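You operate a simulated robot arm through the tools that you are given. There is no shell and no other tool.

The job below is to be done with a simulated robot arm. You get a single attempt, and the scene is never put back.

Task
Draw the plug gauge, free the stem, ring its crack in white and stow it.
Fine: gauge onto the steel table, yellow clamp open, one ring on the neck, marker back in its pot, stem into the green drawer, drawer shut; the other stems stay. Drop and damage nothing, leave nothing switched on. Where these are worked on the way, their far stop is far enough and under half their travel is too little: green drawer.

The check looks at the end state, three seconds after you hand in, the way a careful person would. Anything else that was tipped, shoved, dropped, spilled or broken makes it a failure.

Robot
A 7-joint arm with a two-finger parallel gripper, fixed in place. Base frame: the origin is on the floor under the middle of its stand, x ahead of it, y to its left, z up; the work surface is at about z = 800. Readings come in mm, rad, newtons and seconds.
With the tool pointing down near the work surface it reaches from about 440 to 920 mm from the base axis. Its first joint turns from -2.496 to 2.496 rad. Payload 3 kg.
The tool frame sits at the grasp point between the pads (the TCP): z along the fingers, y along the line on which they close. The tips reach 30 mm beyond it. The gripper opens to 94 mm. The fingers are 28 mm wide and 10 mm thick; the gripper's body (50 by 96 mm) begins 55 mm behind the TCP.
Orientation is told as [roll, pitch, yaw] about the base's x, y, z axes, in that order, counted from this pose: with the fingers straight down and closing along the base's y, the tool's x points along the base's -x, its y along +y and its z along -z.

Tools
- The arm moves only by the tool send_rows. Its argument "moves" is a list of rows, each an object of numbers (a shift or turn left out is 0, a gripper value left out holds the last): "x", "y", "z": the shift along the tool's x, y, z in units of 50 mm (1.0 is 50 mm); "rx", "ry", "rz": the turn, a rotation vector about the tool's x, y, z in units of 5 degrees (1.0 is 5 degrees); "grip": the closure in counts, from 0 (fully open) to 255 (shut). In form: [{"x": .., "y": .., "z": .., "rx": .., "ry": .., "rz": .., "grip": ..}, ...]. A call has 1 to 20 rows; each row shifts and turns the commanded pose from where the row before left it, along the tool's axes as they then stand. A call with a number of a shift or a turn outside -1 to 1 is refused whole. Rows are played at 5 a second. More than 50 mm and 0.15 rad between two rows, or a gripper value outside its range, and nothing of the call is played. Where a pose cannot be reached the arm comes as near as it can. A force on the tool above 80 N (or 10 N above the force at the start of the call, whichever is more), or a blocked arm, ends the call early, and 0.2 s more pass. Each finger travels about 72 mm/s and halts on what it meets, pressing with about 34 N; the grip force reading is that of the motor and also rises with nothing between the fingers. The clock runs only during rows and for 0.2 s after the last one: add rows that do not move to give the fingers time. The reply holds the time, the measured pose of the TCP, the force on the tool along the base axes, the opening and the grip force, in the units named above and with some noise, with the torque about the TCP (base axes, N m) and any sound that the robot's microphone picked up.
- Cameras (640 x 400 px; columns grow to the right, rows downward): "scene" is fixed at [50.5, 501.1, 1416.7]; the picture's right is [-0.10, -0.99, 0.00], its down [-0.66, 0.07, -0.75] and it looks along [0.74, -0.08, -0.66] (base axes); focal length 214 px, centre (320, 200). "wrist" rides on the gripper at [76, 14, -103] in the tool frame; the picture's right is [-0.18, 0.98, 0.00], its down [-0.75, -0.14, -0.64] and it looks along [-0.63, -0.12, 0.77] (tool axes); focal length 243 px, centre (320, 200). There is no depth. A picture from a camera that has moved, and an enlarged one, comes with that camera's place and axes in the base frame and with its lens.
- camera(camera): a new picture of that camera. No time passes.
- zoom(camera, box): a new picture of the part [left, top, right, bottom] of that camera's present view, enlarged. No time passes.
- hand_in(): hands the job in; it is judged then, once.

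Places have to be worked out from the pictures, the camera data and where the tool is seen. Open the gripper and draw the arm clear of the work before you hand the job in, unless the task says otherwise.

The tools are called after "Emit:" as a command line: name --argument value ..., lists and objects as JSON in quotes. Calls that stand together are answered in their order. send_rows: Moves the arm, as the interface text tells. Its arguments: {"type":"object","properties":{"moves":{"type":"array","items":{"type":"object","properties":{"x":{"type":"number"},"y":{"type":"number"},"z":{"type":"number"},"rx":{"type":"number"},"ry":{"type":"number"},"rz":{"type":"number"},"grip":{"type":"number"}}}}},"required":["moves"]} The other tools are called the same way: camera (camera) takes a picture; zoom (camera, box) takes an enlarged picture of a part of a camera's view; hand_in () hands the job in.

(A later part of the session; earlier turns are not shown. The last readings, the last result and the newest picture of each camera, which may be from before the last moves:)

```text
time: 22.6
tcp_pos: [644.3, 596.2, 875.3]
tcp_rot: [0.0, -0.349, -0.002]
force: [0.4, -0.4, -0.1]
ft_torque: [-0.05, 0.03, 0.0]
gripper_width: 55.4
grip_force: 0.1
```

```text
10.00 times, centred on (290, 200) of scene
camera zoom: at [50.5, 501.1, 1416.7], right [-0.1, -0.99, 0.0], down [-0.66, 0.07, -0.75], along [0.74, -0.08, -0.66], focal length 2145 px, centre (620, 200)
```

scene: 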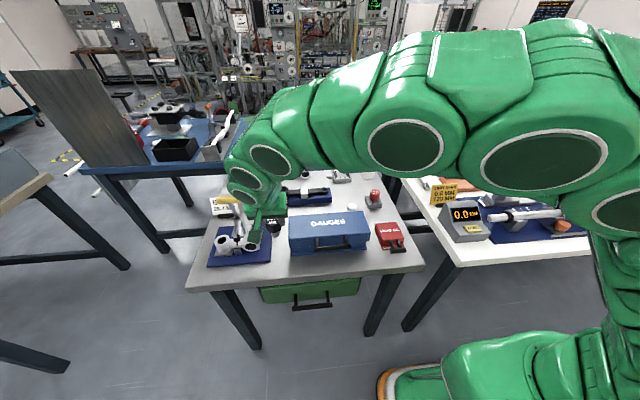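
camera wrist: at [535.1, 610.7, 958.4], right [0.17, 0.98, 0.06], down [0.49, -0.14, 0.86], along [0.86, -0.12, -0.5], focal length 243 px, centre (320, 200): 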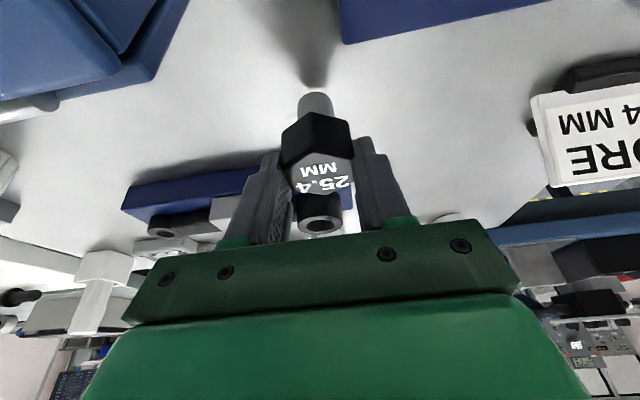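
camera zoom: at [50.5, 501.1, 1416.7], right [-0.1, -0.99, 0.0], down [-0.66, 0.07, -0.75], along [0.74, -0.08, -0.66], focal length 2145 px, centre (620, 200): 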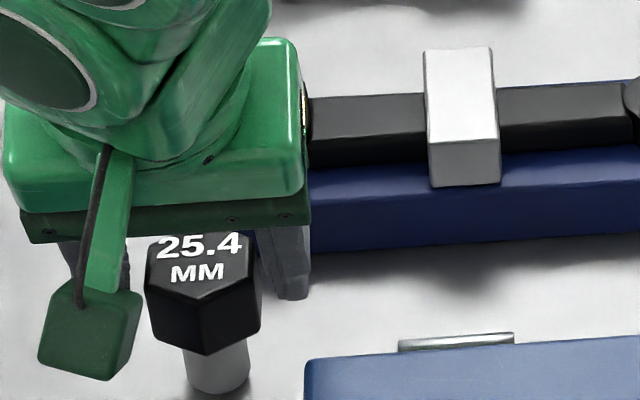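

The gauge stands upright on its own and the fingers are clear on both sides. I retreat along the tool axis.

Emit:
send_rows --moves '[{"z": -0.3}, {"z": -0.6}, {"z": -0.8}, {"z": -0.8}, {}]'

Emit:
camera --camera "scene"

Emit:
zoom --camera "scene" --box '[200, 170, 320, 270]'

Emit:
camera --camera "wrist"

```text
time: 23.8
tcp_pos: [599.2, 598.3, 994.3]
tcp_rot: [0.0, -0.349, -0.001]
force: [0.2, 1.3, -0.6]
ft_torque: [0.03, -0.02, -0.02]
gripper_width: 55.6
grip_force: 0.0
```

```text
taken
```

scene: 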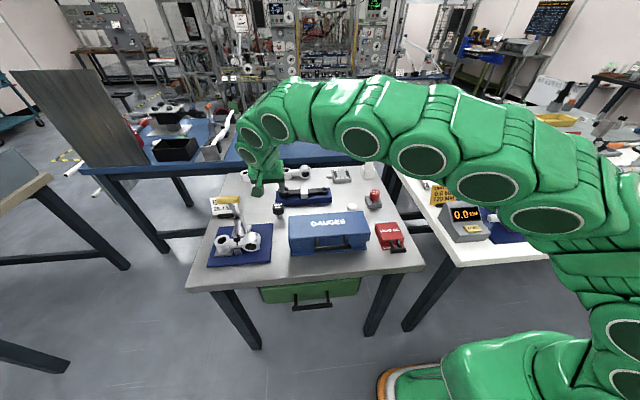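

```text
4.00 times, centred on (260, 220) of scene
camera zoom: at [50.5, 501.1, 1416.7], right [-0.1, -0.99, 0.0], down [-0.66, 0.07, -0.75], along [0.74, -0.08, -0.66], focal length 858 px, centre (560, 120)
```

zoom: 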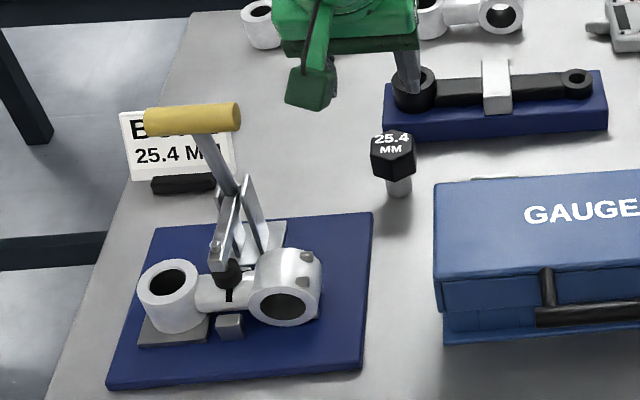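

```text
taken
camera wrist: at [491.7, 611.3, 1065.4], right [0.17, 0.98, 0.06], down [0.49, -0.14, 0.86], along [0.85, -0.12, -0.51], focal length 243 px, centre (320, 200)
```

wrist: 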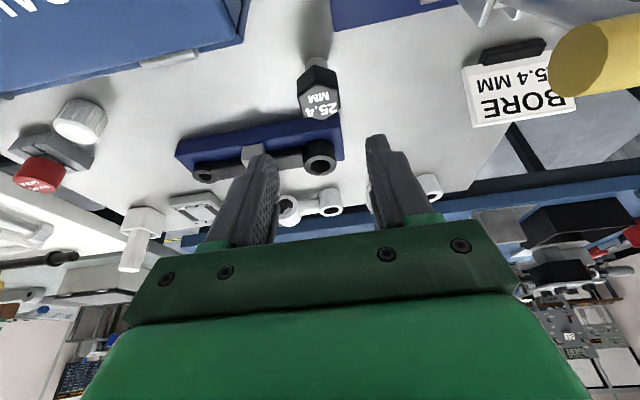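

The gauge stands safely at about (650, 597). For the clamp I estimate the T‑bar at x ≈ 552, z ≈ 993 (y 691–752) and its hinge near (592, 722, 882); I back the hand away and open it fully, then look at the clamp again from this side.

Emit:
send_rows --moves '[{"x": 0.464, "z": -0.466, "grip": 0}, {"x": 0.464, "z": -0.466}, {"x": 0.464, "z": -0.466}, {"x": 0.464, "z": -0.466}, {}]'

Emit:
camera --camera "wrist"

Emit:
zoom --camera "wrist" --box '[380, 20, 580, 230]'

Emit:
zoom --camera "scene" --box '[200, 190, 280, 270]'

Emit:
zoom --camera "scene" --box '[480, 100, 640, 250]'

```text
time: 25.0
tcp_pos: [479.6, 596.2, 1049.4]
tcp_rot: [0.0, -0.349, -0.001]
force: [0.0, 0.1, -0.4]
ft_torque: [-0.05, -0.01, 0.0]
gripper_width: 94.0
grip_force: 0.1
```

```text
taken
camera wrist: at [372.0, 609.5, 1120.4], right [0.17, 0.98, 0.06], down [0.49, -0.14, 0.86], along [0.85, -0.12, -0.51], focal length 243 px, centre (320, 200)
```

wrist: 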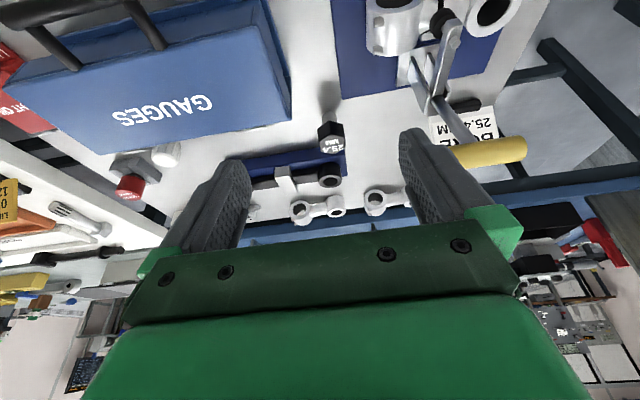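

```text
1.90 times, centred on (480, 125) of wrist
camera zoom: at [372.0, 609.5, 1120.4], right [0.17, 0.98, 0.06], down [0.49, -0.14, 0.86], along [0.85, -0.12, -0.51], focal length 462 px, centre (15, 343)
```

zoom: 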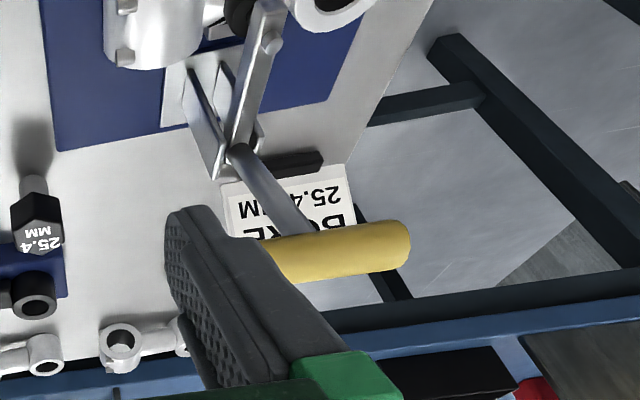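

```text
5.00 times, centred on (240, 230) of scene
camera zoom: at [50.5, 501.1, 1416.7], right [-0.1, -0.99, 0.0], down [-0.66, 0.07, -0.75], along [0.74, -0.08, -0.66], focal length 1072 px, centre (720, 50)
```

zoom: 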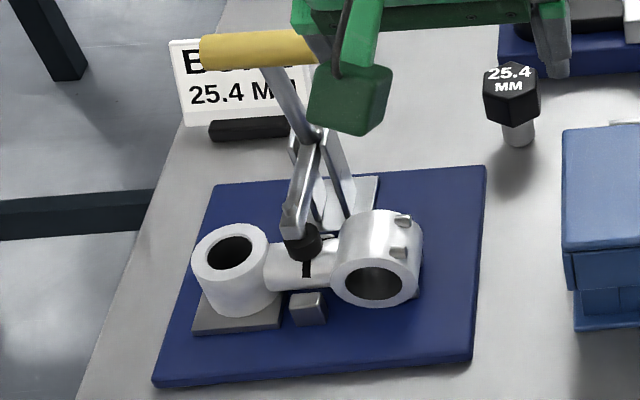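

```text
2.67 times, centred on (560, 175) of scene
camera zoom: at [50.5, 501.1, 1416.7], right [-0.1, -0.99, 0.0], down [-0.66, 0.07, -0.75], along [0.74, -0.08, -0.66], focal length 572 px, centre (-320, 267)
```

zoom: 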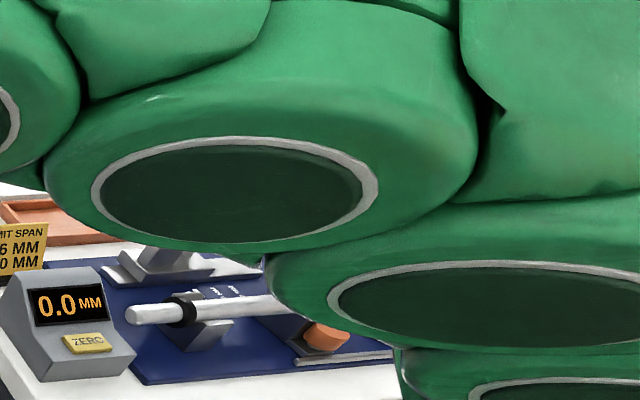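

T‑bar centre is about (549, 722, 994) and the hinge about (578, 721, 890), so the handle must go back (+x) and over. I will push the T‑bar's near (−y) end with only the +y fingertip, hand tilted to 60° so it stays clear of the rising clamp arm; first I tilt the hand here.

Emit:
send_rows --moves '[{"ry": -1}, {"ry": -1}, {"ry": -1}, {"ry": -1}, {"ry": -1}, {"ry": -1}, {"ry": -1}, {"ry": -1}, {}, {}]'

Emit:
camera --camera "wrist"

Emit:
camera --camera "scene"

```text
time: 27.2
tcp_pos: [481.7, 597.3, 1050.1]
tcp_rot: [0.001, -1.047, -0.001]
force: [0.0, -0.4, -0.5]
ft_torque: [-0.02, 0.02, -0.04]
gripper_width: 94.2
grip_force: 0.1
```

```text
taken
camera wrist: at [354.0, 611.0, 1035.8], right [0.09, 0.98, 0.16], down [-0.18, -0.14, 0.97], along [0.98, -0.12, 0.16], focal length 243 px, centre (320, 200)
```

wrist: 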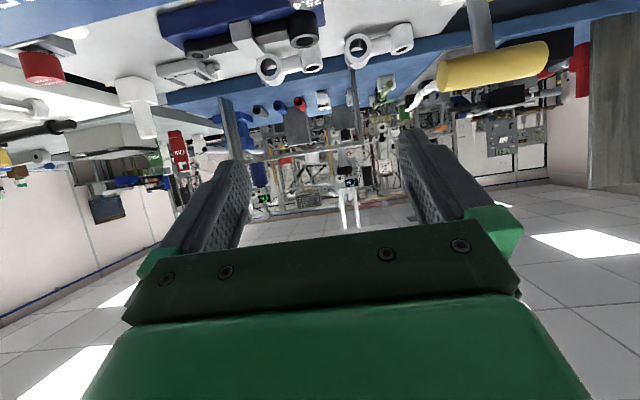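

```text
taken
```

scene: 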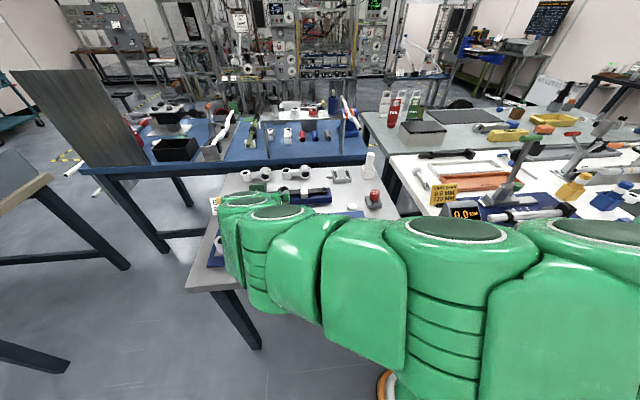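

The T‑bar end reads as (549, 693, 990). I bring the +y fingertip to about 25 mm in front of that end (TCP y 650) and check.

Emit:
send_rows --moves '[{"x": 0.184, "y": 0.527, "z": 0.233}, {"x": 0.184, "y": 0.527, "z": 0.233}, {}, {}]'

Emit:
camera --camera "wrist"

Emit:
zoom --camera "wrist" --box '[380, 0, 580, 200]'

Emit:
zoom --camera "scene" --box '[190, 170, 310, 270]'

```text
time: 28.2
tcp_pos: [490.3, 651.2, 1019.7]
tcp_rot: [0.001, -1.047, 0.0]
force: [-0.1, 0.0, 0.3]
ft_torque: [-0.02, 0.0, 0.01]
gripper_width: 93.9
grip_force: 0.1
```

```text
taken
camera wrist: at [364.2, 665.4, 1007.3], right [0.09, 0.98, 0.16], down [-0.18, -0.14, 0.97], along [0.98, -0.12, 0.16], focal length 243 px, centre (320, 200)
```

wrist: 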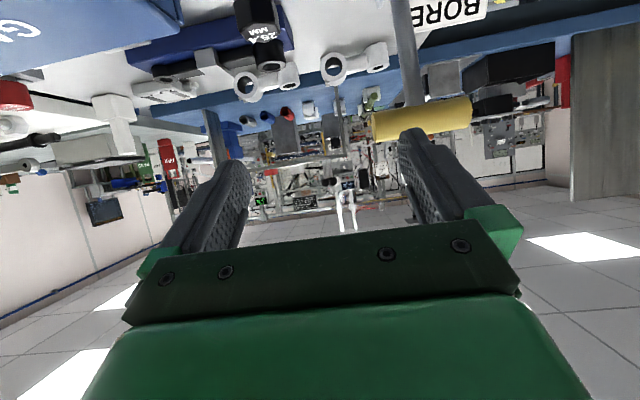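

```text
2.00 times, centred on (480, 100) of wrist
camera zoom: at [364.2, 665.4, 1007.3], right [0.09, 0.98, 0.16], down [-0.18, -0.14, 0.97], along [0.98, -0.12, 0.16], focal length 485 px, centre (0, 400)
```

zoom: 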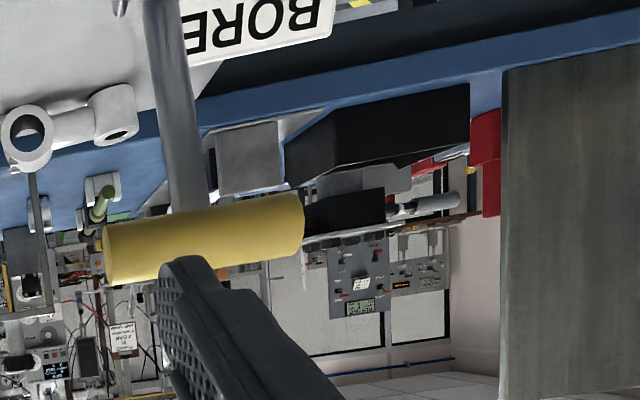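

```text
4.00 times, centred on (250, 220) of scene
camera zoom: at [50.5, 501.1, 1416.7], right [-0.1, -0.99, 0.0], down [-0.66, 0.07, -0.75], along [0.74, -0.08, -0.66], focal length 858 px, centre (600, 120)
```

zoom: 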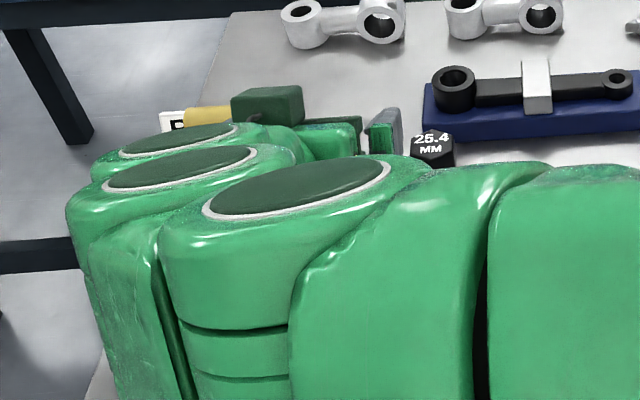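

I check the full scene to see where the arm's links are relative to the table before pushing.

Emit:
camera --camera "scene"

Emit:
zoom --camera "wrist" --box '[360, 80, 480, 180]'

```text
taken
```

scene: 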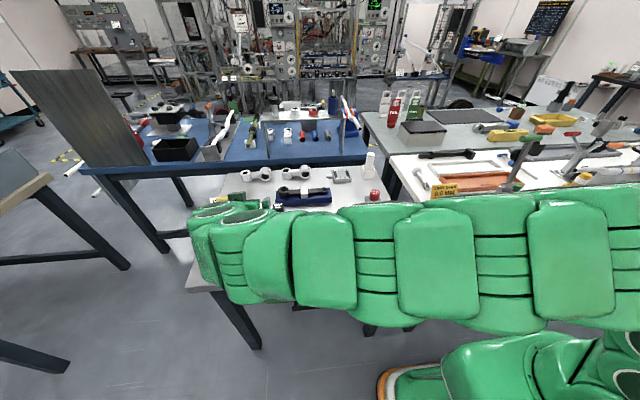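

```text
4.00 times, centred on (420, 130) of wrist
camera zoom: at [364.2, 665.4, 1007.3], right [0.09, 0.98, 0.16], down [-0.18, -0.14, 0.97], along [0.98, -0.12, 0.16], focal length 970 px, centre (-80, 480)
```

zoom: 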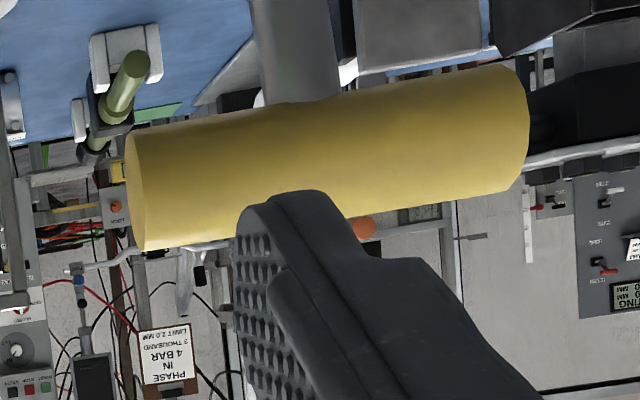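

The fingertip lines up with the T‑bar's near half; I shift 4 mm more away from the shaft and go to contact, then start pushing the bar along its arc in small steps while watching the force.

Emit:
send_rows --moves '[{"x": -0.045, "y": -0.09, "z": 0.25}, {"x": -0.045, "z": 0.25}, {"x": -0.12, "z": 0.14}, {"x": -0.12, "z": 0.14}, {}]'

Emit:
camera --camera "wrist"

Emit:
zoom --camera "wrist" --box '[340, 40, 500, 180]'

Emit:
zoom --camera "scene" --box '[190, 170, 310, 270]'

```text
time: 29.4
tcp_pos: [534.3, 644.3, 1015.4]
tcp_rot: [-0.002, -1.048, 0.002]
force: [-0.9, 0.9, 1.5]
ft_torque: [0.14, -0.01, 0.08]
gripper_width: 94.0
grip_force: 0.0
```

```text
taken
camera wrist: at [407.0, 658.0, 1001.2], right [0.09, 0.98, 0.16], down [-0.18, -0.14, 0.97], along [0.98, -0.12, 0.16], focal length 243 px, centre (320, 200)
```

wrist: 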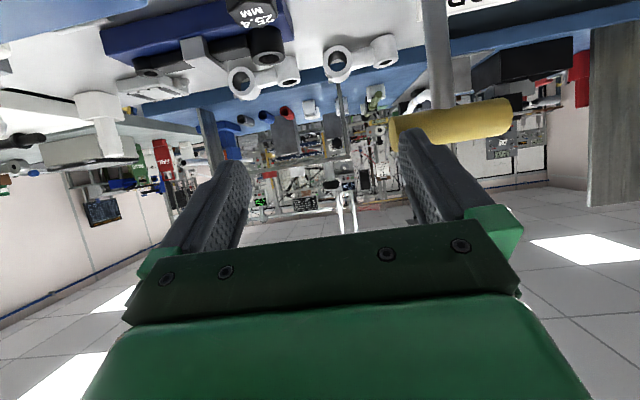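

```text
2.86 times, centred on (420, 110) of wrist
camera zoom: at [407.0, 658.0, 1001.2], right [0.09, 0.98, 0.16], down [-0.18, -0.14, 0.97], along [0.98, -0.12, 0.16], focal length 693 px, centre (34, 457)
```

zoom: 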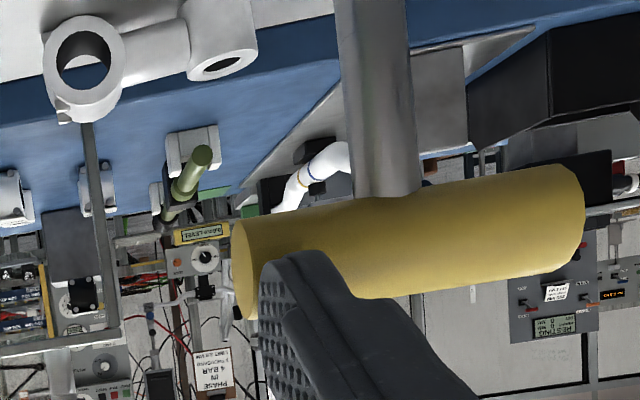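

```text
4.00 times, centred on (250, 220) of scene
camera zoom: at [50.5, 501.1, 1416.7], right [-0.1, -0.99, 0.0], down [-0.66, 0.07, -0.75], along [0.74, -0.08, -0.66], focal length 858 px, centre (600, 120)
```

zoom: 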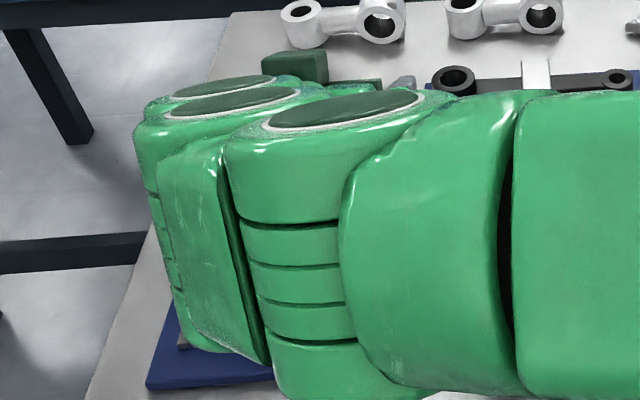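

The bar has moved back (its end is now near x 565) with almost no resistance. I continue along the arc.

Emit:
send_rows --moves '[{"x": -0.188, "z": 0.314}, {"x": -0.132, "z": 0.342}, {"x": -0.069, "z": 0.36}, {"x": -0.006, "z": 0.366}, {}]'

Emit:
camera --camera "wrist"

Emit:
zoom --camera "wrist" --box '[340, 40, 500, 180]'

Emit:
camera --camera "scene"

```text
time: 30.6
tcp_pos: [604.7, 645.0, 998.4]
tcp_rot: [0.0, -1.046, 0.0]
force: [0.0, -0.4, 0.3]
ft_torque: [0.02, -0.02, -0.01]
gripper_width: 94.0
grip_force: 0.1
```

```text
taken
camera wrist: at [476.9, 659.5, 983.6], right [0.09, 0.98, 0.16], down [-0.18, -0.14, 0.97], along [0.98, -0.12, 0.16], focal length 243 px, centre (320, 200)
```

wrist: 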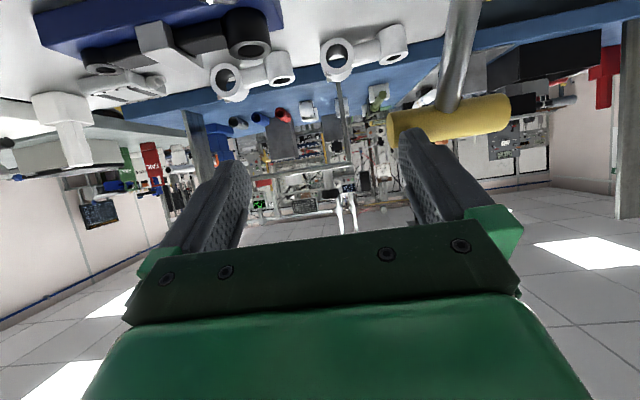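

```text
2.86 times, centred on (420, 110) of wrist
camera zoom: at [476.9, 659.5, 983.6], right [0.09, 0.98, 0.16], down [-0.18, -0.14, 0.97], along [0.98, -0.12, 0.16], focal length 693 px, centre (34, 457)
```

zoom: 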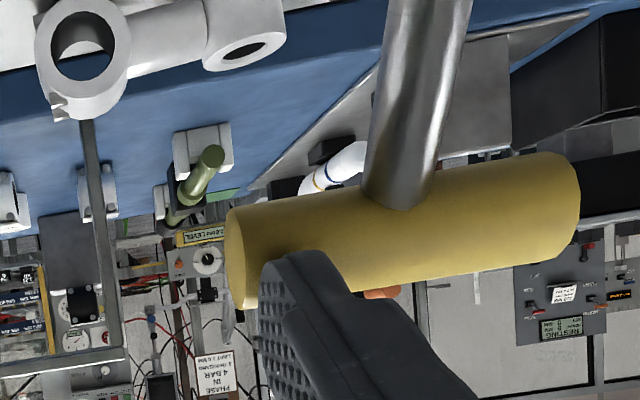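

```text
taken
```

scene: 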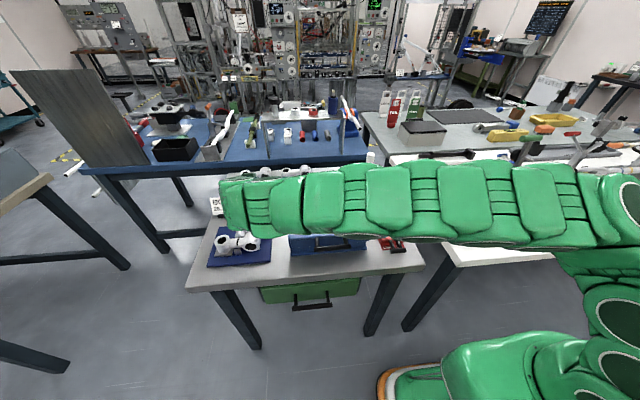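

The T‑bar follows (now near x 633, z 973). I check the clamp arm in the scene view and then continue along the arc.

Emit:
zoom --camera "scene" --box '[195, 180, 285, 270]'

Emit:
send_rows --moves '[{"x": 0.057, "z": 0.361}, {"x": 0.119, "z": 0.346}, {}]'

Emit:
zoom --camera "wrist" --box '[340, 40, 500, 180]'

Emit:
zoom --camera "scene" --box '[195, 180, 285, 270]'

```text
4.44 times, centred on (240, 225) of scene
camera zoom: at [50.5, 501.1, 1416.7], right [-0.1, -0.99, 0.0], down [-0.66, 0.07, -0.75], along [0.74, -0.08, -0.66], focal length 953 px, centre (676, 89)
```

zoom: 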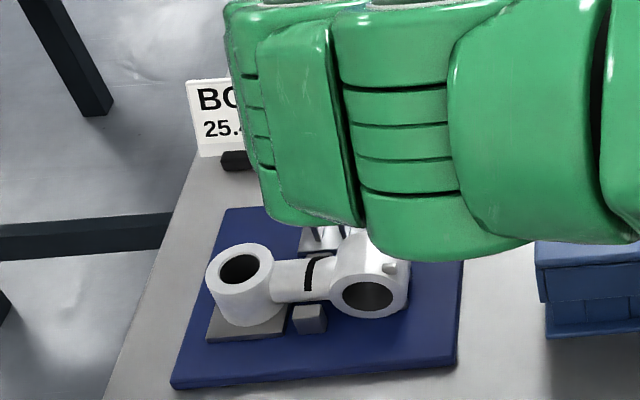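

```text
time: 31.4
tcp_pos: [630.2, 647.8, 971.5]
tcp_rot: [0.0, -1.047, -0.001]
force: [0.7, 0.3, 0.2]
ft_torque: [-0.01, -0.01, 0.02]
gripper_width: 93.9
grip_force: 0.1
```

```text
2.86 times, centred on (420, 110) of wrist
camera zoom: at [503.3, 660.9, 957.6], right [0.09, 0.98, 0.16], down [-0.18, -0.14, 0.97], along [0.98, -0.12, 0.16], focal length 693 px, centre (34, 457)
```

zoom: 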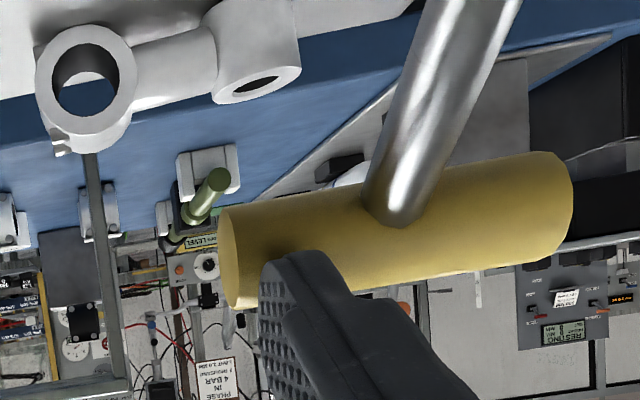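

```text
4.44 times, centred on (240, 225) of scene
camera zoom: at [50.5, 501.1, 1416.7], right [-0.1, -0.99, 0.0], down [-0.66, 0.07, -0.75], along [0.74, -0.08, -0.66], focal length 953 px, centre (676, 89)
```

zoom: 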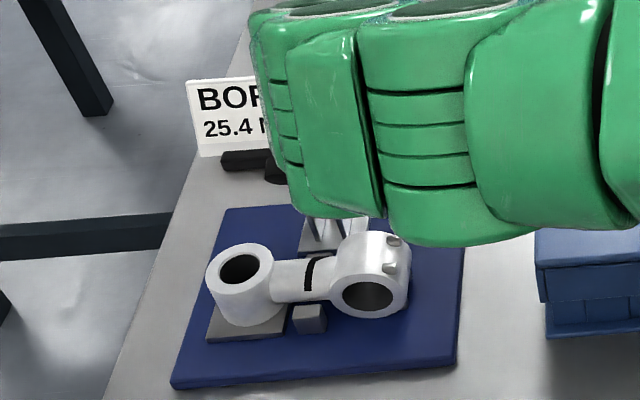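

The foot is off and the crack is visible on top of the neck. I continue pushing the handle towards its stop.

Emit:
send_rows --moves '[{"x": 0.177, "z": 0.322}, {"x": 0.23, "z": 0.282}, {}]'

Emit:
zoom --camera "wrist" --box '[340, 40, 500, 180]'

Emit:
zoom --camera "scene" --box '[195, 180, 285, 270]'

```text
time: 31.9
tcp_pos: [633.9, 654.4, 965.1]
tcp_rot: [0.018, -1.064, -0.002]
force: [-28.7, -18.5, 23.2]
ft_torque: [0.66, 0.05, 0.81]
gripper_width: 84.2
grip_force: 0.0
stopped in row 2: the force on the tool passed its limit at 106 N (the readings are from after the stop); the commanded pose is now the measured one
```

```text
2.86 times, centred on (420, 110) of wrist
camera zoom: at [506.5, 666.1, 949.9], right [0.08, 0.98, 0.17], down [-0.19, -0.15, 0.97], along [0.98, -0.11, 0.18], focal length 693 px, centre (34, 457)
```

zoom: 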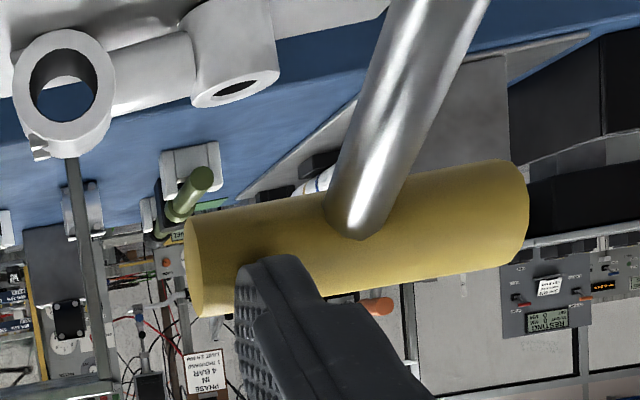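

```text
4.44 times, centred on (240, 225) of scene
camera zoom: at [50.5, 501.1, 1416.7], right [-0.1, -0.99, 0.0], down [-0.66, 0.07, -0.75], along [0.74, -0.08, -0.66], focal length 953 px, centre (676, 89)
```

zoom: 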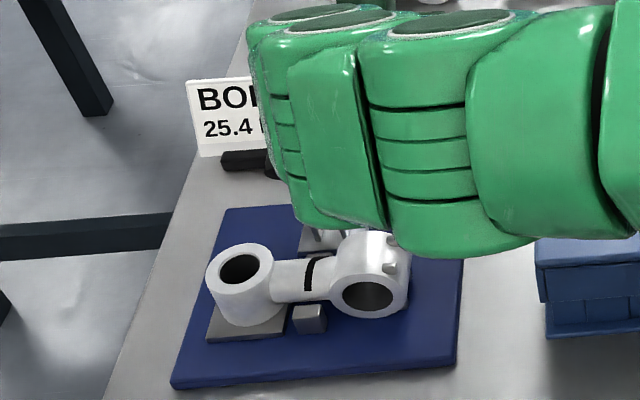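

The handle met its end stop (force spike), so the clamp is fully open. I back off along the tool axis and check that the handle stays.

Emit:
send_rows --moves '[{"z": -0.2}, {"y": -0.2, "z": -0.5}, {"z": -0.8}, {"z": -0.8}, {}]'

Emit:
camera --camera "wrist"

Emit:
camera --camera "scene"

```text
time: 33.0
tcp_pos: [536.6, 641.1, 1021.0]
tcp_rot: [0.015, -1.059, -0.002]
force: [-0.1, 1.1, 1.6]
ft_torque: [-0.01, -0.01, 0.02]
gripper_width: 94.0
grip_force: 0.0
```

```text
taken
camera wrist: at [409.6, 653.6, 1007.0], right [0.08, 0.98, 0.17], down [-0.19, -0.15, 0.97], along [0.98, -0.11, 0.17], focal length 243 px, centre (320, 200)
```

wrist: 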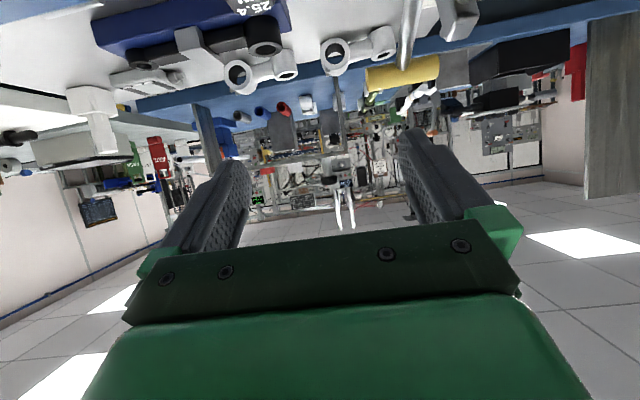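

```text
taken
```

scene: 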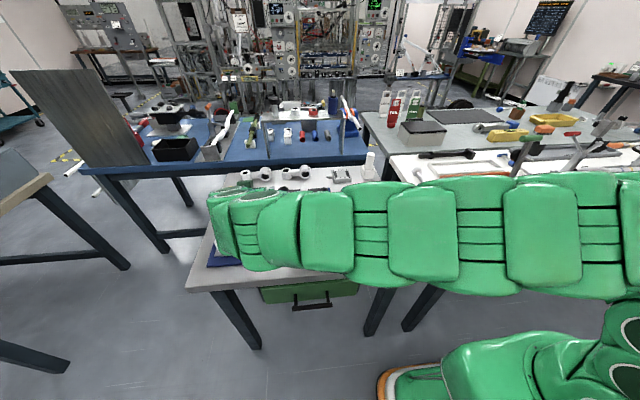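

The handle stays open. I retreat up and back and turn the hand down again for a clear look at the freed stem and its crack.

Emit:
send_rows --moves '[{"x": -0.233, "z": -0.9}, {"x": -0.233, "z": -0.9}, {"x": -0.233, "z": -0.9}, {"x": -0.233, "z": -0.9}, {"ry": 1}, {"ry": 1}, {"ry": 1}, {"ry": 1}, {"ry": 1}, {"ry": 1}, {"ry": 1}, {"ry": 1}, {"ry": 1}, {"ry": 1}, {}]'

Emit:
camera --camera "wrist"

Emit:
camera --camera "scene"

Emit:
zoom --camera "scene" --box '[200, 190, 280, 270]'

```text
time: 36.2
tcp_pos: [400.8, 639.1, 1149.0]
tcp_rot: [0.01, -0.186, 0.011]
force: [-0.7, 0.3, -0.7]
ft_torque: [0.0, 0.03, -0.01]
gripper_width: 93.8
grip_force: 0.0
```

```text
taken
camera wrist: at [307.4, 651.1, 1236.8], right [0.17, 0.98, 0.04], down [0.62, -0.14, 0.77], along [0.76, -0.1, -0.64], focal length 243 px, centre (320, 200)
```

wrist: 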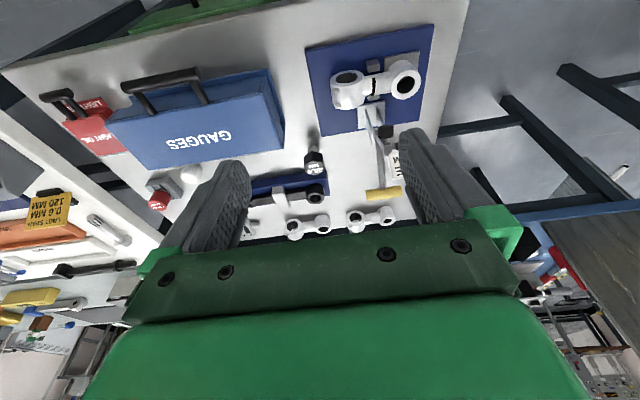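

```text
taken
```

scene: 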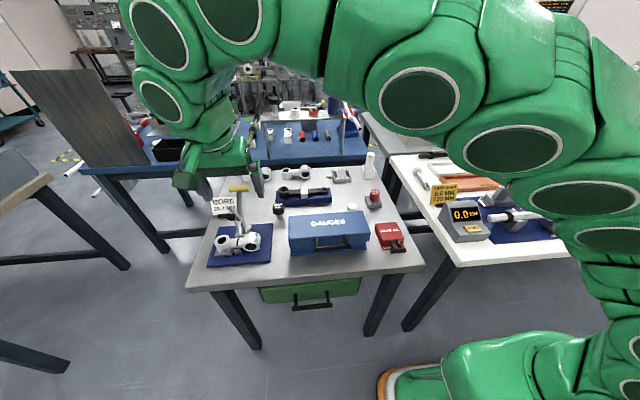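

```text
5.00 times, centred on (240, 230) of scene
camera zoom: at [50.5, 501.1, 1416.7], right [-0.1, -0.99, 0.0], down [-0.66, 0.07, -0.75], along [0.74, -0.08, -0.66], focal length 1072 px, centre (720, 50)
```

zoom: 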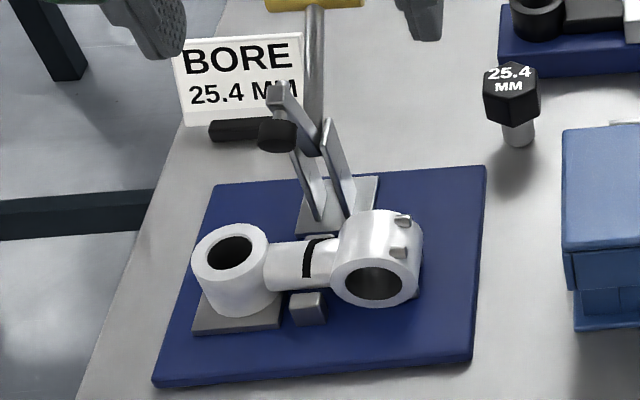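

The clamp is open with its foot up and back, and the crack shows as a dark band over the neck's top. I zoom on it from both cameras.

Emit:
zoom --camera "scene" --box '[220, 230, 256, 256]'

Emit:
zoom --camera "wrist" --box '[325, 50, 425, 120]'

Emit:
zoom --camera "scene" --box '[350, 145, 390, 190]'

```text
15.38 times, centred on (238, 243) of scene
camera zoom: at [50.5, 501.1, 1416.7], right [-0.1, -0.99, 0.0], down [-0.66, 0.07, -0.75], along [0.74, -0.08, -0.66], focal length 3300 px, centre (1582, -462)
```

zoom: 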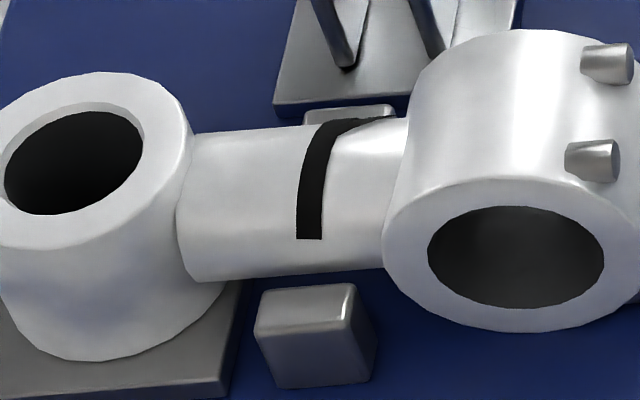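

```text
5.71 times, centred on (375, 85) of wrist
camera zoom: at [307.4, 651.1, 1236.8], right [0.17, 0.98, 0.04], down [0.62, -0.14, 0.77], along [0.76, -0.1, -0.64], focal length 1386 px, centre (6, 857)
```

zoom: 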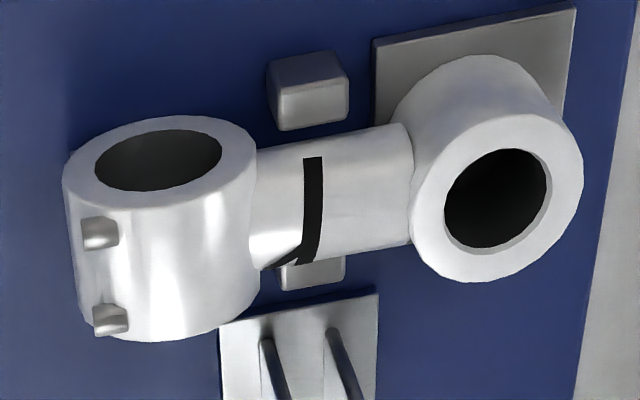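

```text
8.89 times, centred on (370, 168) of scene
camera zoom: at [50.5, 501.1, 1416.7], right [-0.1, -0.99, 0.0], down [-0.66, 0.07, -0.75], along [0.74, -0.08, -0.66], focal length 1906 px, centre (-124, 489)
```

zoom: 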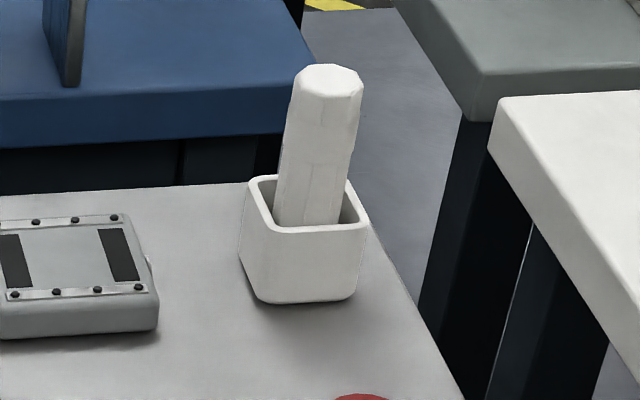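

The clamp is open and stays so; the crack runs over the neck top at y ≈ 717. Now I go for the white marker: I straighten the hand, tilt it 30° outward and move over towards the pot near (902, 171) at height.

Emit:
send_rows --moves '[{"rx": 0.136, "rz": 0.102}, {"ry": -0.965}, {"ry": -0.965}, {"ry": -0.965}, {"ry": -0.965}, {"x": -0.391, "y": -0.778, "z": 0.322}, {"x": -0.391, "y": -0.778, "z": 0.322}, {"x": -0.391, "y": -0.778, "z": 0.322}, {"x": -0.391, "y": -0.778, "z": 0.322}, {"x": -0.391, "y": -0.778, "z": 0.322}, {"x": -0.391, "y": -0.778, "z": 0.322}, {"x": -0.391, "y": -0.778, "z": 0.322}, {"x": -0.391, "y": -0.778, "z": 0.322}, {"x": -0.391, "y": -0.778, "z": 0.322}, {"x": -0.391, "y": -0.778, "z": 0.322}, {"x": -0.391, "y": -0.778, "z": 0.322}, {"x": -0.391, "y": -0.778, "z": 0.322}, {}]'

Emit:
camera --camera "wrist"

Emit:
camera --camera "scene"

Emit:
zoom --camera "scene" --box '[218, 228, 258, 258]'

```text
time: 40.0
tcp_pos: [702.8, 170.6, 1101.3]
tcp_rot: [-0.004, -0.524, 0.001]
force: [0.4, 0.3, 0.4]
ft_torque: [0.05, -0.02, 0.0]
gripper_width: 93.8
grip_force: 0.0
```

```text
taken
camera wrist: at [585.6, 183.9, 1151.8], right [0.16, 0.98, 0.09], down [0.33, -0.14, 0.93], along [0.93, -0.12, -0.35], focal length 243 px, centre (320, 200)
```

wrist: 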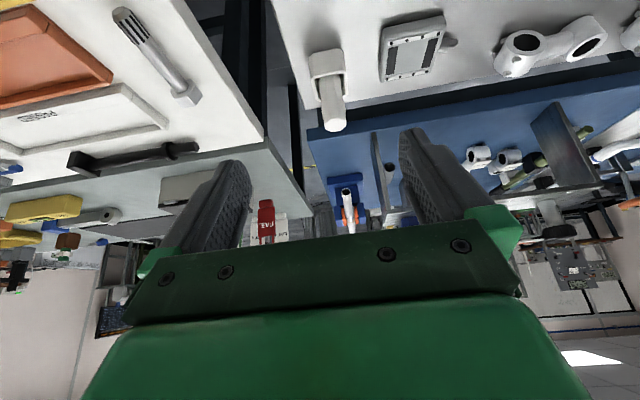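

```text
taken
```

scene: 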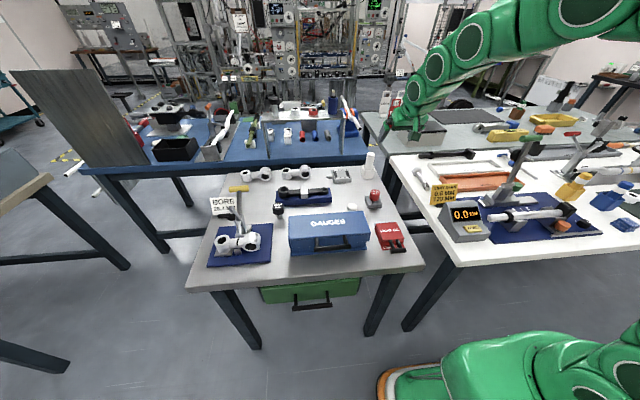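

```text
13.33 times, centred on (238, 243) of scene
camera zoom: at [50.5, 501.1, 1416.7], right [-0.1, -0.99, 0.0], down [-0.66, 0.07, -0.75], along [0.74, -0.08, -0.66], focal length 2860 px, centre (1413, -373)
```

zoom: 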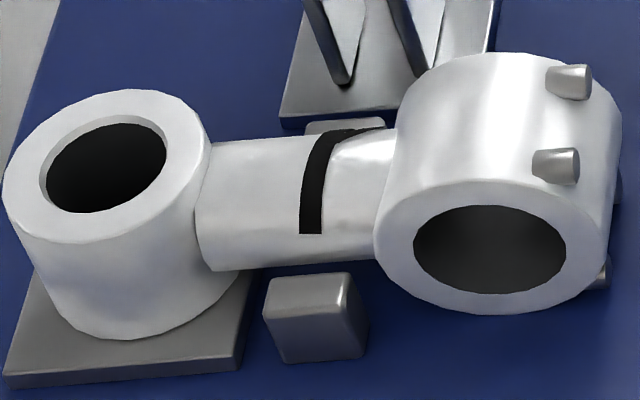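

I enlarge the pot and marker from the wrist camera.

Emit:
zoom --camera "wrist" --box '[280, 30, 390, 145]'

Emit:
zoom --camera "scene" --box '[350, 145, 390, 185]'

```text
3.48 times, centred on (335, 88) of wrist
camera zoom: at [585.6, 183.9, 1151.8], right [0.16, 0.98, 0.09], down [0.33, -0.14, 0.93], along [0.93, -0.12, -0.35], focal length 844 px, centre (268, 591)
```

zoom: 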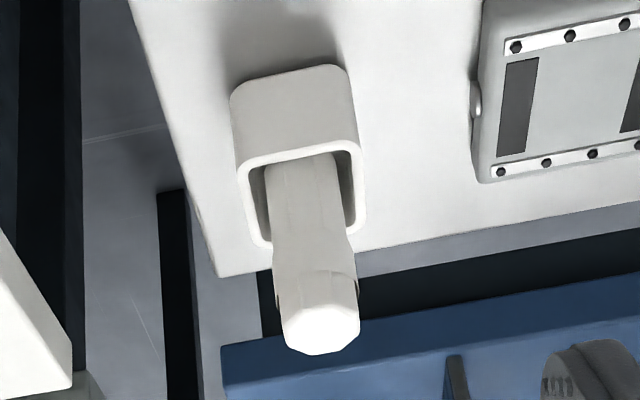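

```text
10.00 times, centred on (370, 165) of scene
camera zoom: at [50.5, 501.1, 1416.7], right [-0.1, -0.99, 0.0], down [-0.66, 0.07, -0.75], along [0.74, -0.08, -0.66], focal length 2145 px, centre (-180, 550)
```

zoom: 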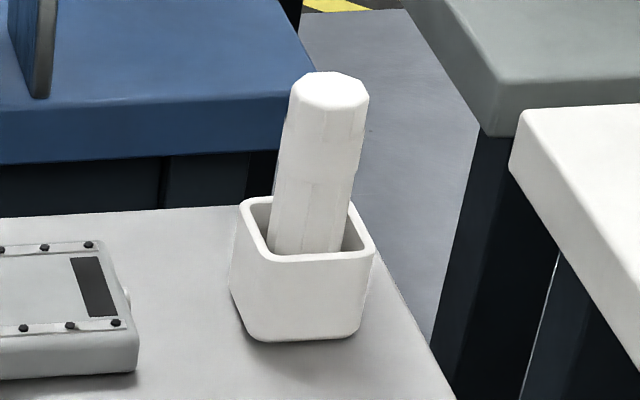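

The marker's top is at about (886, 179, 927), about 32 mm thick and nearly vertical; the pot rim is at z ≈ 855. I move to 80 mm before the grasp along the tilted tool axis, fingers at 70 mm.

Emit:
send_rows --moves '[{"x": -0.223, "y": 0.036, "z": 0.757, "grip": 65}, {"x": -0.223, "y": 0.036, "z": 0.757}, {"x": -0.223, "y": 0.036, "z": 0.757}, {"x": -0.223, "y": 0.036, "z": 0.757}, {"x": -0.223, "y": 0.036, "z": 0.757}, {}, {}]'

Emit:
camera --camera "wrist"

Emit:
zoom --camera "wrist" --box '[220, 40, 420, 190]'

Emit:
zoom --camera "scene" --box '[340, 130, 400, 185]'

```text
time: 41.6
tcp_pos: [846.2, 181.6, 963.6]
tcp_rot: [-0.004, -0.525, 0.002]
force: [-0.2, 0.3, 0.0]
ft_torque: [-0.01, -0.01, 0.01]
gripper_width: 70.0
grip_force: 0.2
```

```text
taken
camera wrist: at [728.4, 195.1, 1014.8], right [0.16, 0.98, 0.09], down [0.33, -0.14, 0.93], along [0.93, -0.12, -0.35], focal length 243 px, centre (320, 200)
```

wrist: 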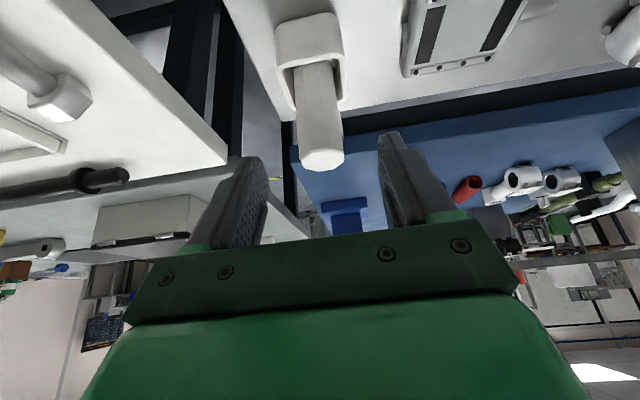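

```text
2.67 times, centred on (320, 115) of wrist
camera zoom: at [728.4, 195.1, 1014.8], right [0.16, 0.98, 0.09], down [0.33, -0.14, 0.93], along [0.93, -0.12, -0.35], focal length 647 px, centre (320, 427)
```

zoom: 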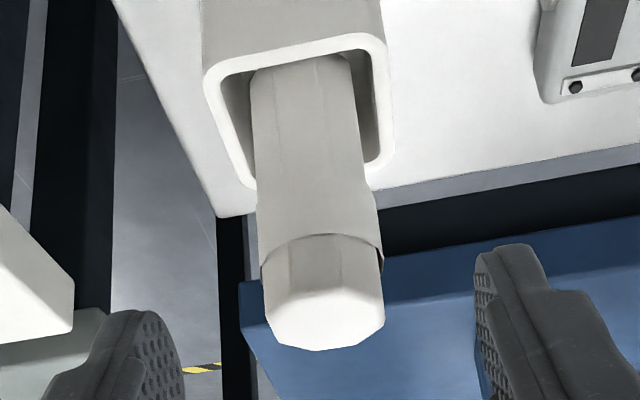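

```text
7.27 times, centred on (370, 158) of scene
camera zoom: at [50.5, 501.1, 1416.7], right [-0.1, -0.99, 0.0], down [-0.66, 0.07, -0.75], along [0.74, -0.08, -0.66], focal length 1560 px, centre (-44, 509)
```

zoom: 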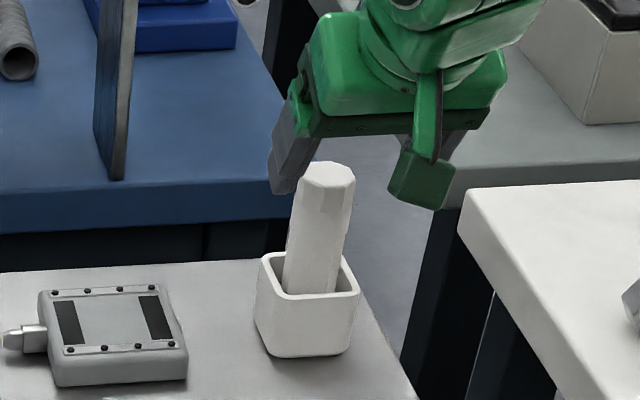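

Aligned (marker axis y ≈ 180–181). I advance half way along the tool axis and check again.

Emit:
send_rows --moves '[{"z": 0.4}, {"z": 0.4}, {}]'

Emit:
zoom --camera "wrist" --box '[220, 40, 420, 190]'

Emit:
zoom --camera "scene" --box '[340, 130, 400, 185]'

```text
time: 42.5
tcp_pos: [866.8, 181.0, 929.2]
tcp_rot: [-0.003, -0.523, 0.002]
force: [-0.4, 0.3, -0.3]
ft_torque: [-0.01, -0.01, 0.02]
gripper_width: 70.0
grip_force: 0.1
```

```text
2.67 times, centred on (320, 115) of wrist
camera zoom: at [749.1, 195.3, 980.5], right [0.16, 0.98, 0.09], down [0.33, -0.14, 0.93], along [0.93, -0.12, -0.35], focal length 647 px, centre (320, 427)
```

zoom: 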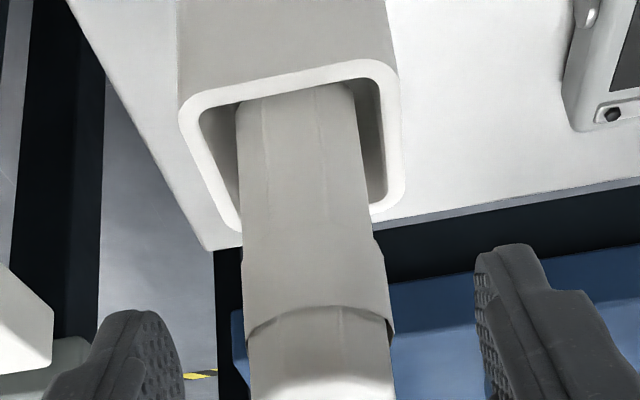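

```text
7.27 times, centred on (370, 158) of scene
camera zoom: at [50.5, 501.1, 1416.7], right [-0.1, -0.99, 0.0], down [-0.66, 0.07, -0.75], along [0.74, -0.08, -0.66], focal length 1560 px, centre (-44, 509)
```

zoom: 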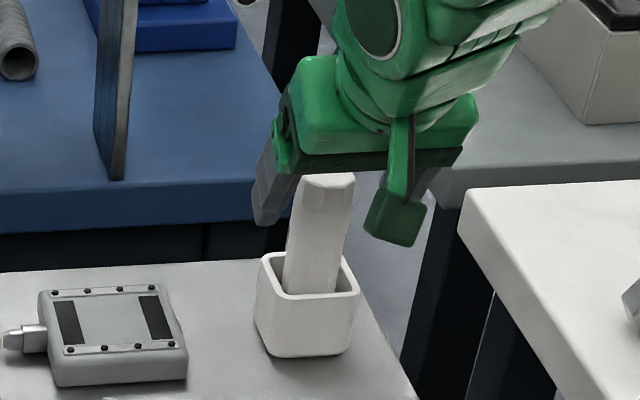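

Still centred. I advance the remaining 37 mm and close the fingers on the marker.

Emit:
send_rows --moves '[{"z": 0.25}, {"z": 0.25}, {"z": 0.24}, {}, {"grip": 255}, {}, {}]'

Emit:
zoom --camera "wrist" --box '[220, 40, 420, 190]'

Emit:
zoom --camera "scene" --box '[340, 130, 400, 185]'

```text
time: 44.0
tcp_pos: [884.0, 181.1, 896.7]
tcp_rot: [-0.004, -0.522, 0.001]
force: [0.0, -0.3, -1.4]
ft_torque: [-0.02, -0.02, 0.0]
gripper_width: 36.1
grip_force: 33.5
```

```text
2.67 times, centred on (320, 115) of wrist
camera zoom: at [766.4, 195.0, 948.1], right [0.16, 0.98, 0.09], down [0.33, -0.14, 0.93], along [0.93, -0.12, -0.35], focal length 647 px, centre (320, 427)
```

zoom: 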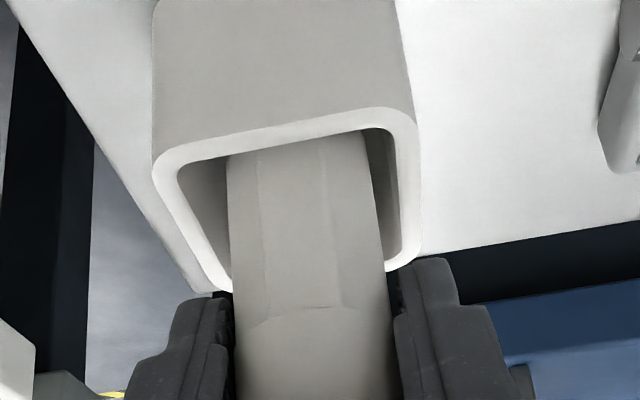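

```text
7.27 times, centred on (370, 158) of scene
camera zoom: at [50.5, 501.1, 1416.7], right [-0.1, -0.99, 0.0], down [-0.66, 0.07, -0.75], along [0.74, -0.08, -0.66], focal length 1560 px, centre (-44, 509)
```

zoom: 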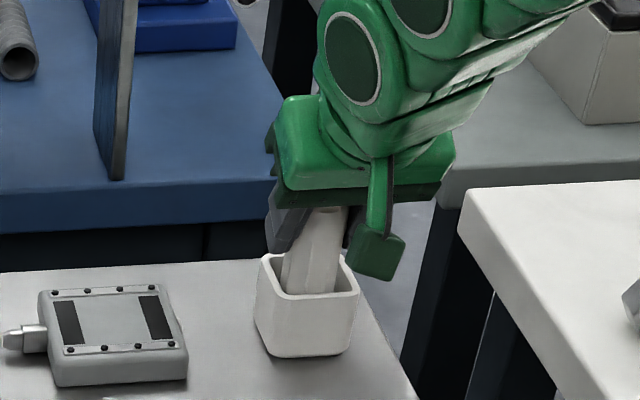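

Marker gripped (36 mm, 33.5 N) at TCP (884.0, 181.1, 896.7). I lift it straight up out of the pot.

Emit:
send_rows --moves '[{"x": -0.1, "z": -0.173}, {"x": -0.1, "z": -0.173}, {"x": -0.15, "z": -0.26}, {"x": -0.15, "z": -0.26}, {}]'

Emit:
camera --camera "wrist"

Emit:
zoom --camera "scene" --box '[340, 120, 400, 185]'

```text
time: 45.2
tcp_pos: [884.2, 181.2, 949.1]
tcp_rot: [-0.005, -0.523, 0.002]
force: [0.6, 0.2, -0.7]
ft_torque: [0.02, 0.02, 0.01]
gripper_width: 36.2
grip_force: 33.8
```

```text
taken
camera wrist: at [765.8, 194.3, 1000.1], right [0.16, 0.98, 0.09], down [0.33, -0.14, 0.93], along [0.93, -0.12, -0.35], focal length 243 px, centre (320, 200)
```

wrist: 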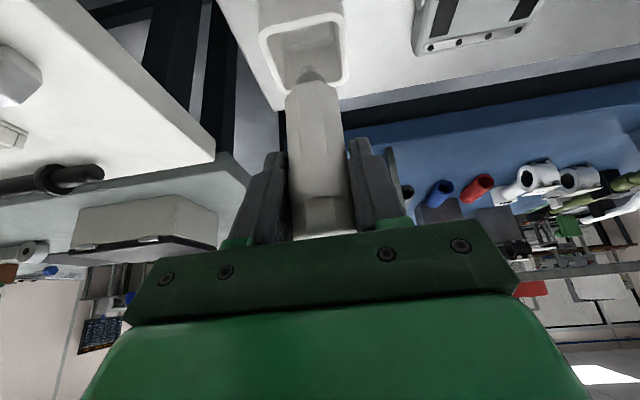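

```text
6.15 times, centred on (370, 152) of scene
camera zoom: at [50.5, 501.1, 1416.7], right [-0.1, -0.99, 0.0], down [-0.66, 0.07, -0.75], along [0.74, -0.08, -0.66], focal length 1320 px, centre (12, 492)
```

zoom: 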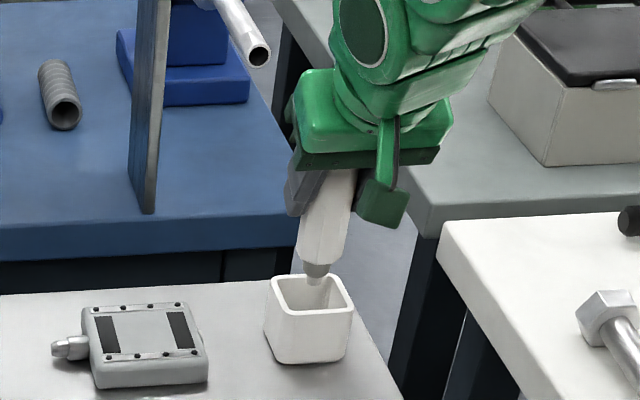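

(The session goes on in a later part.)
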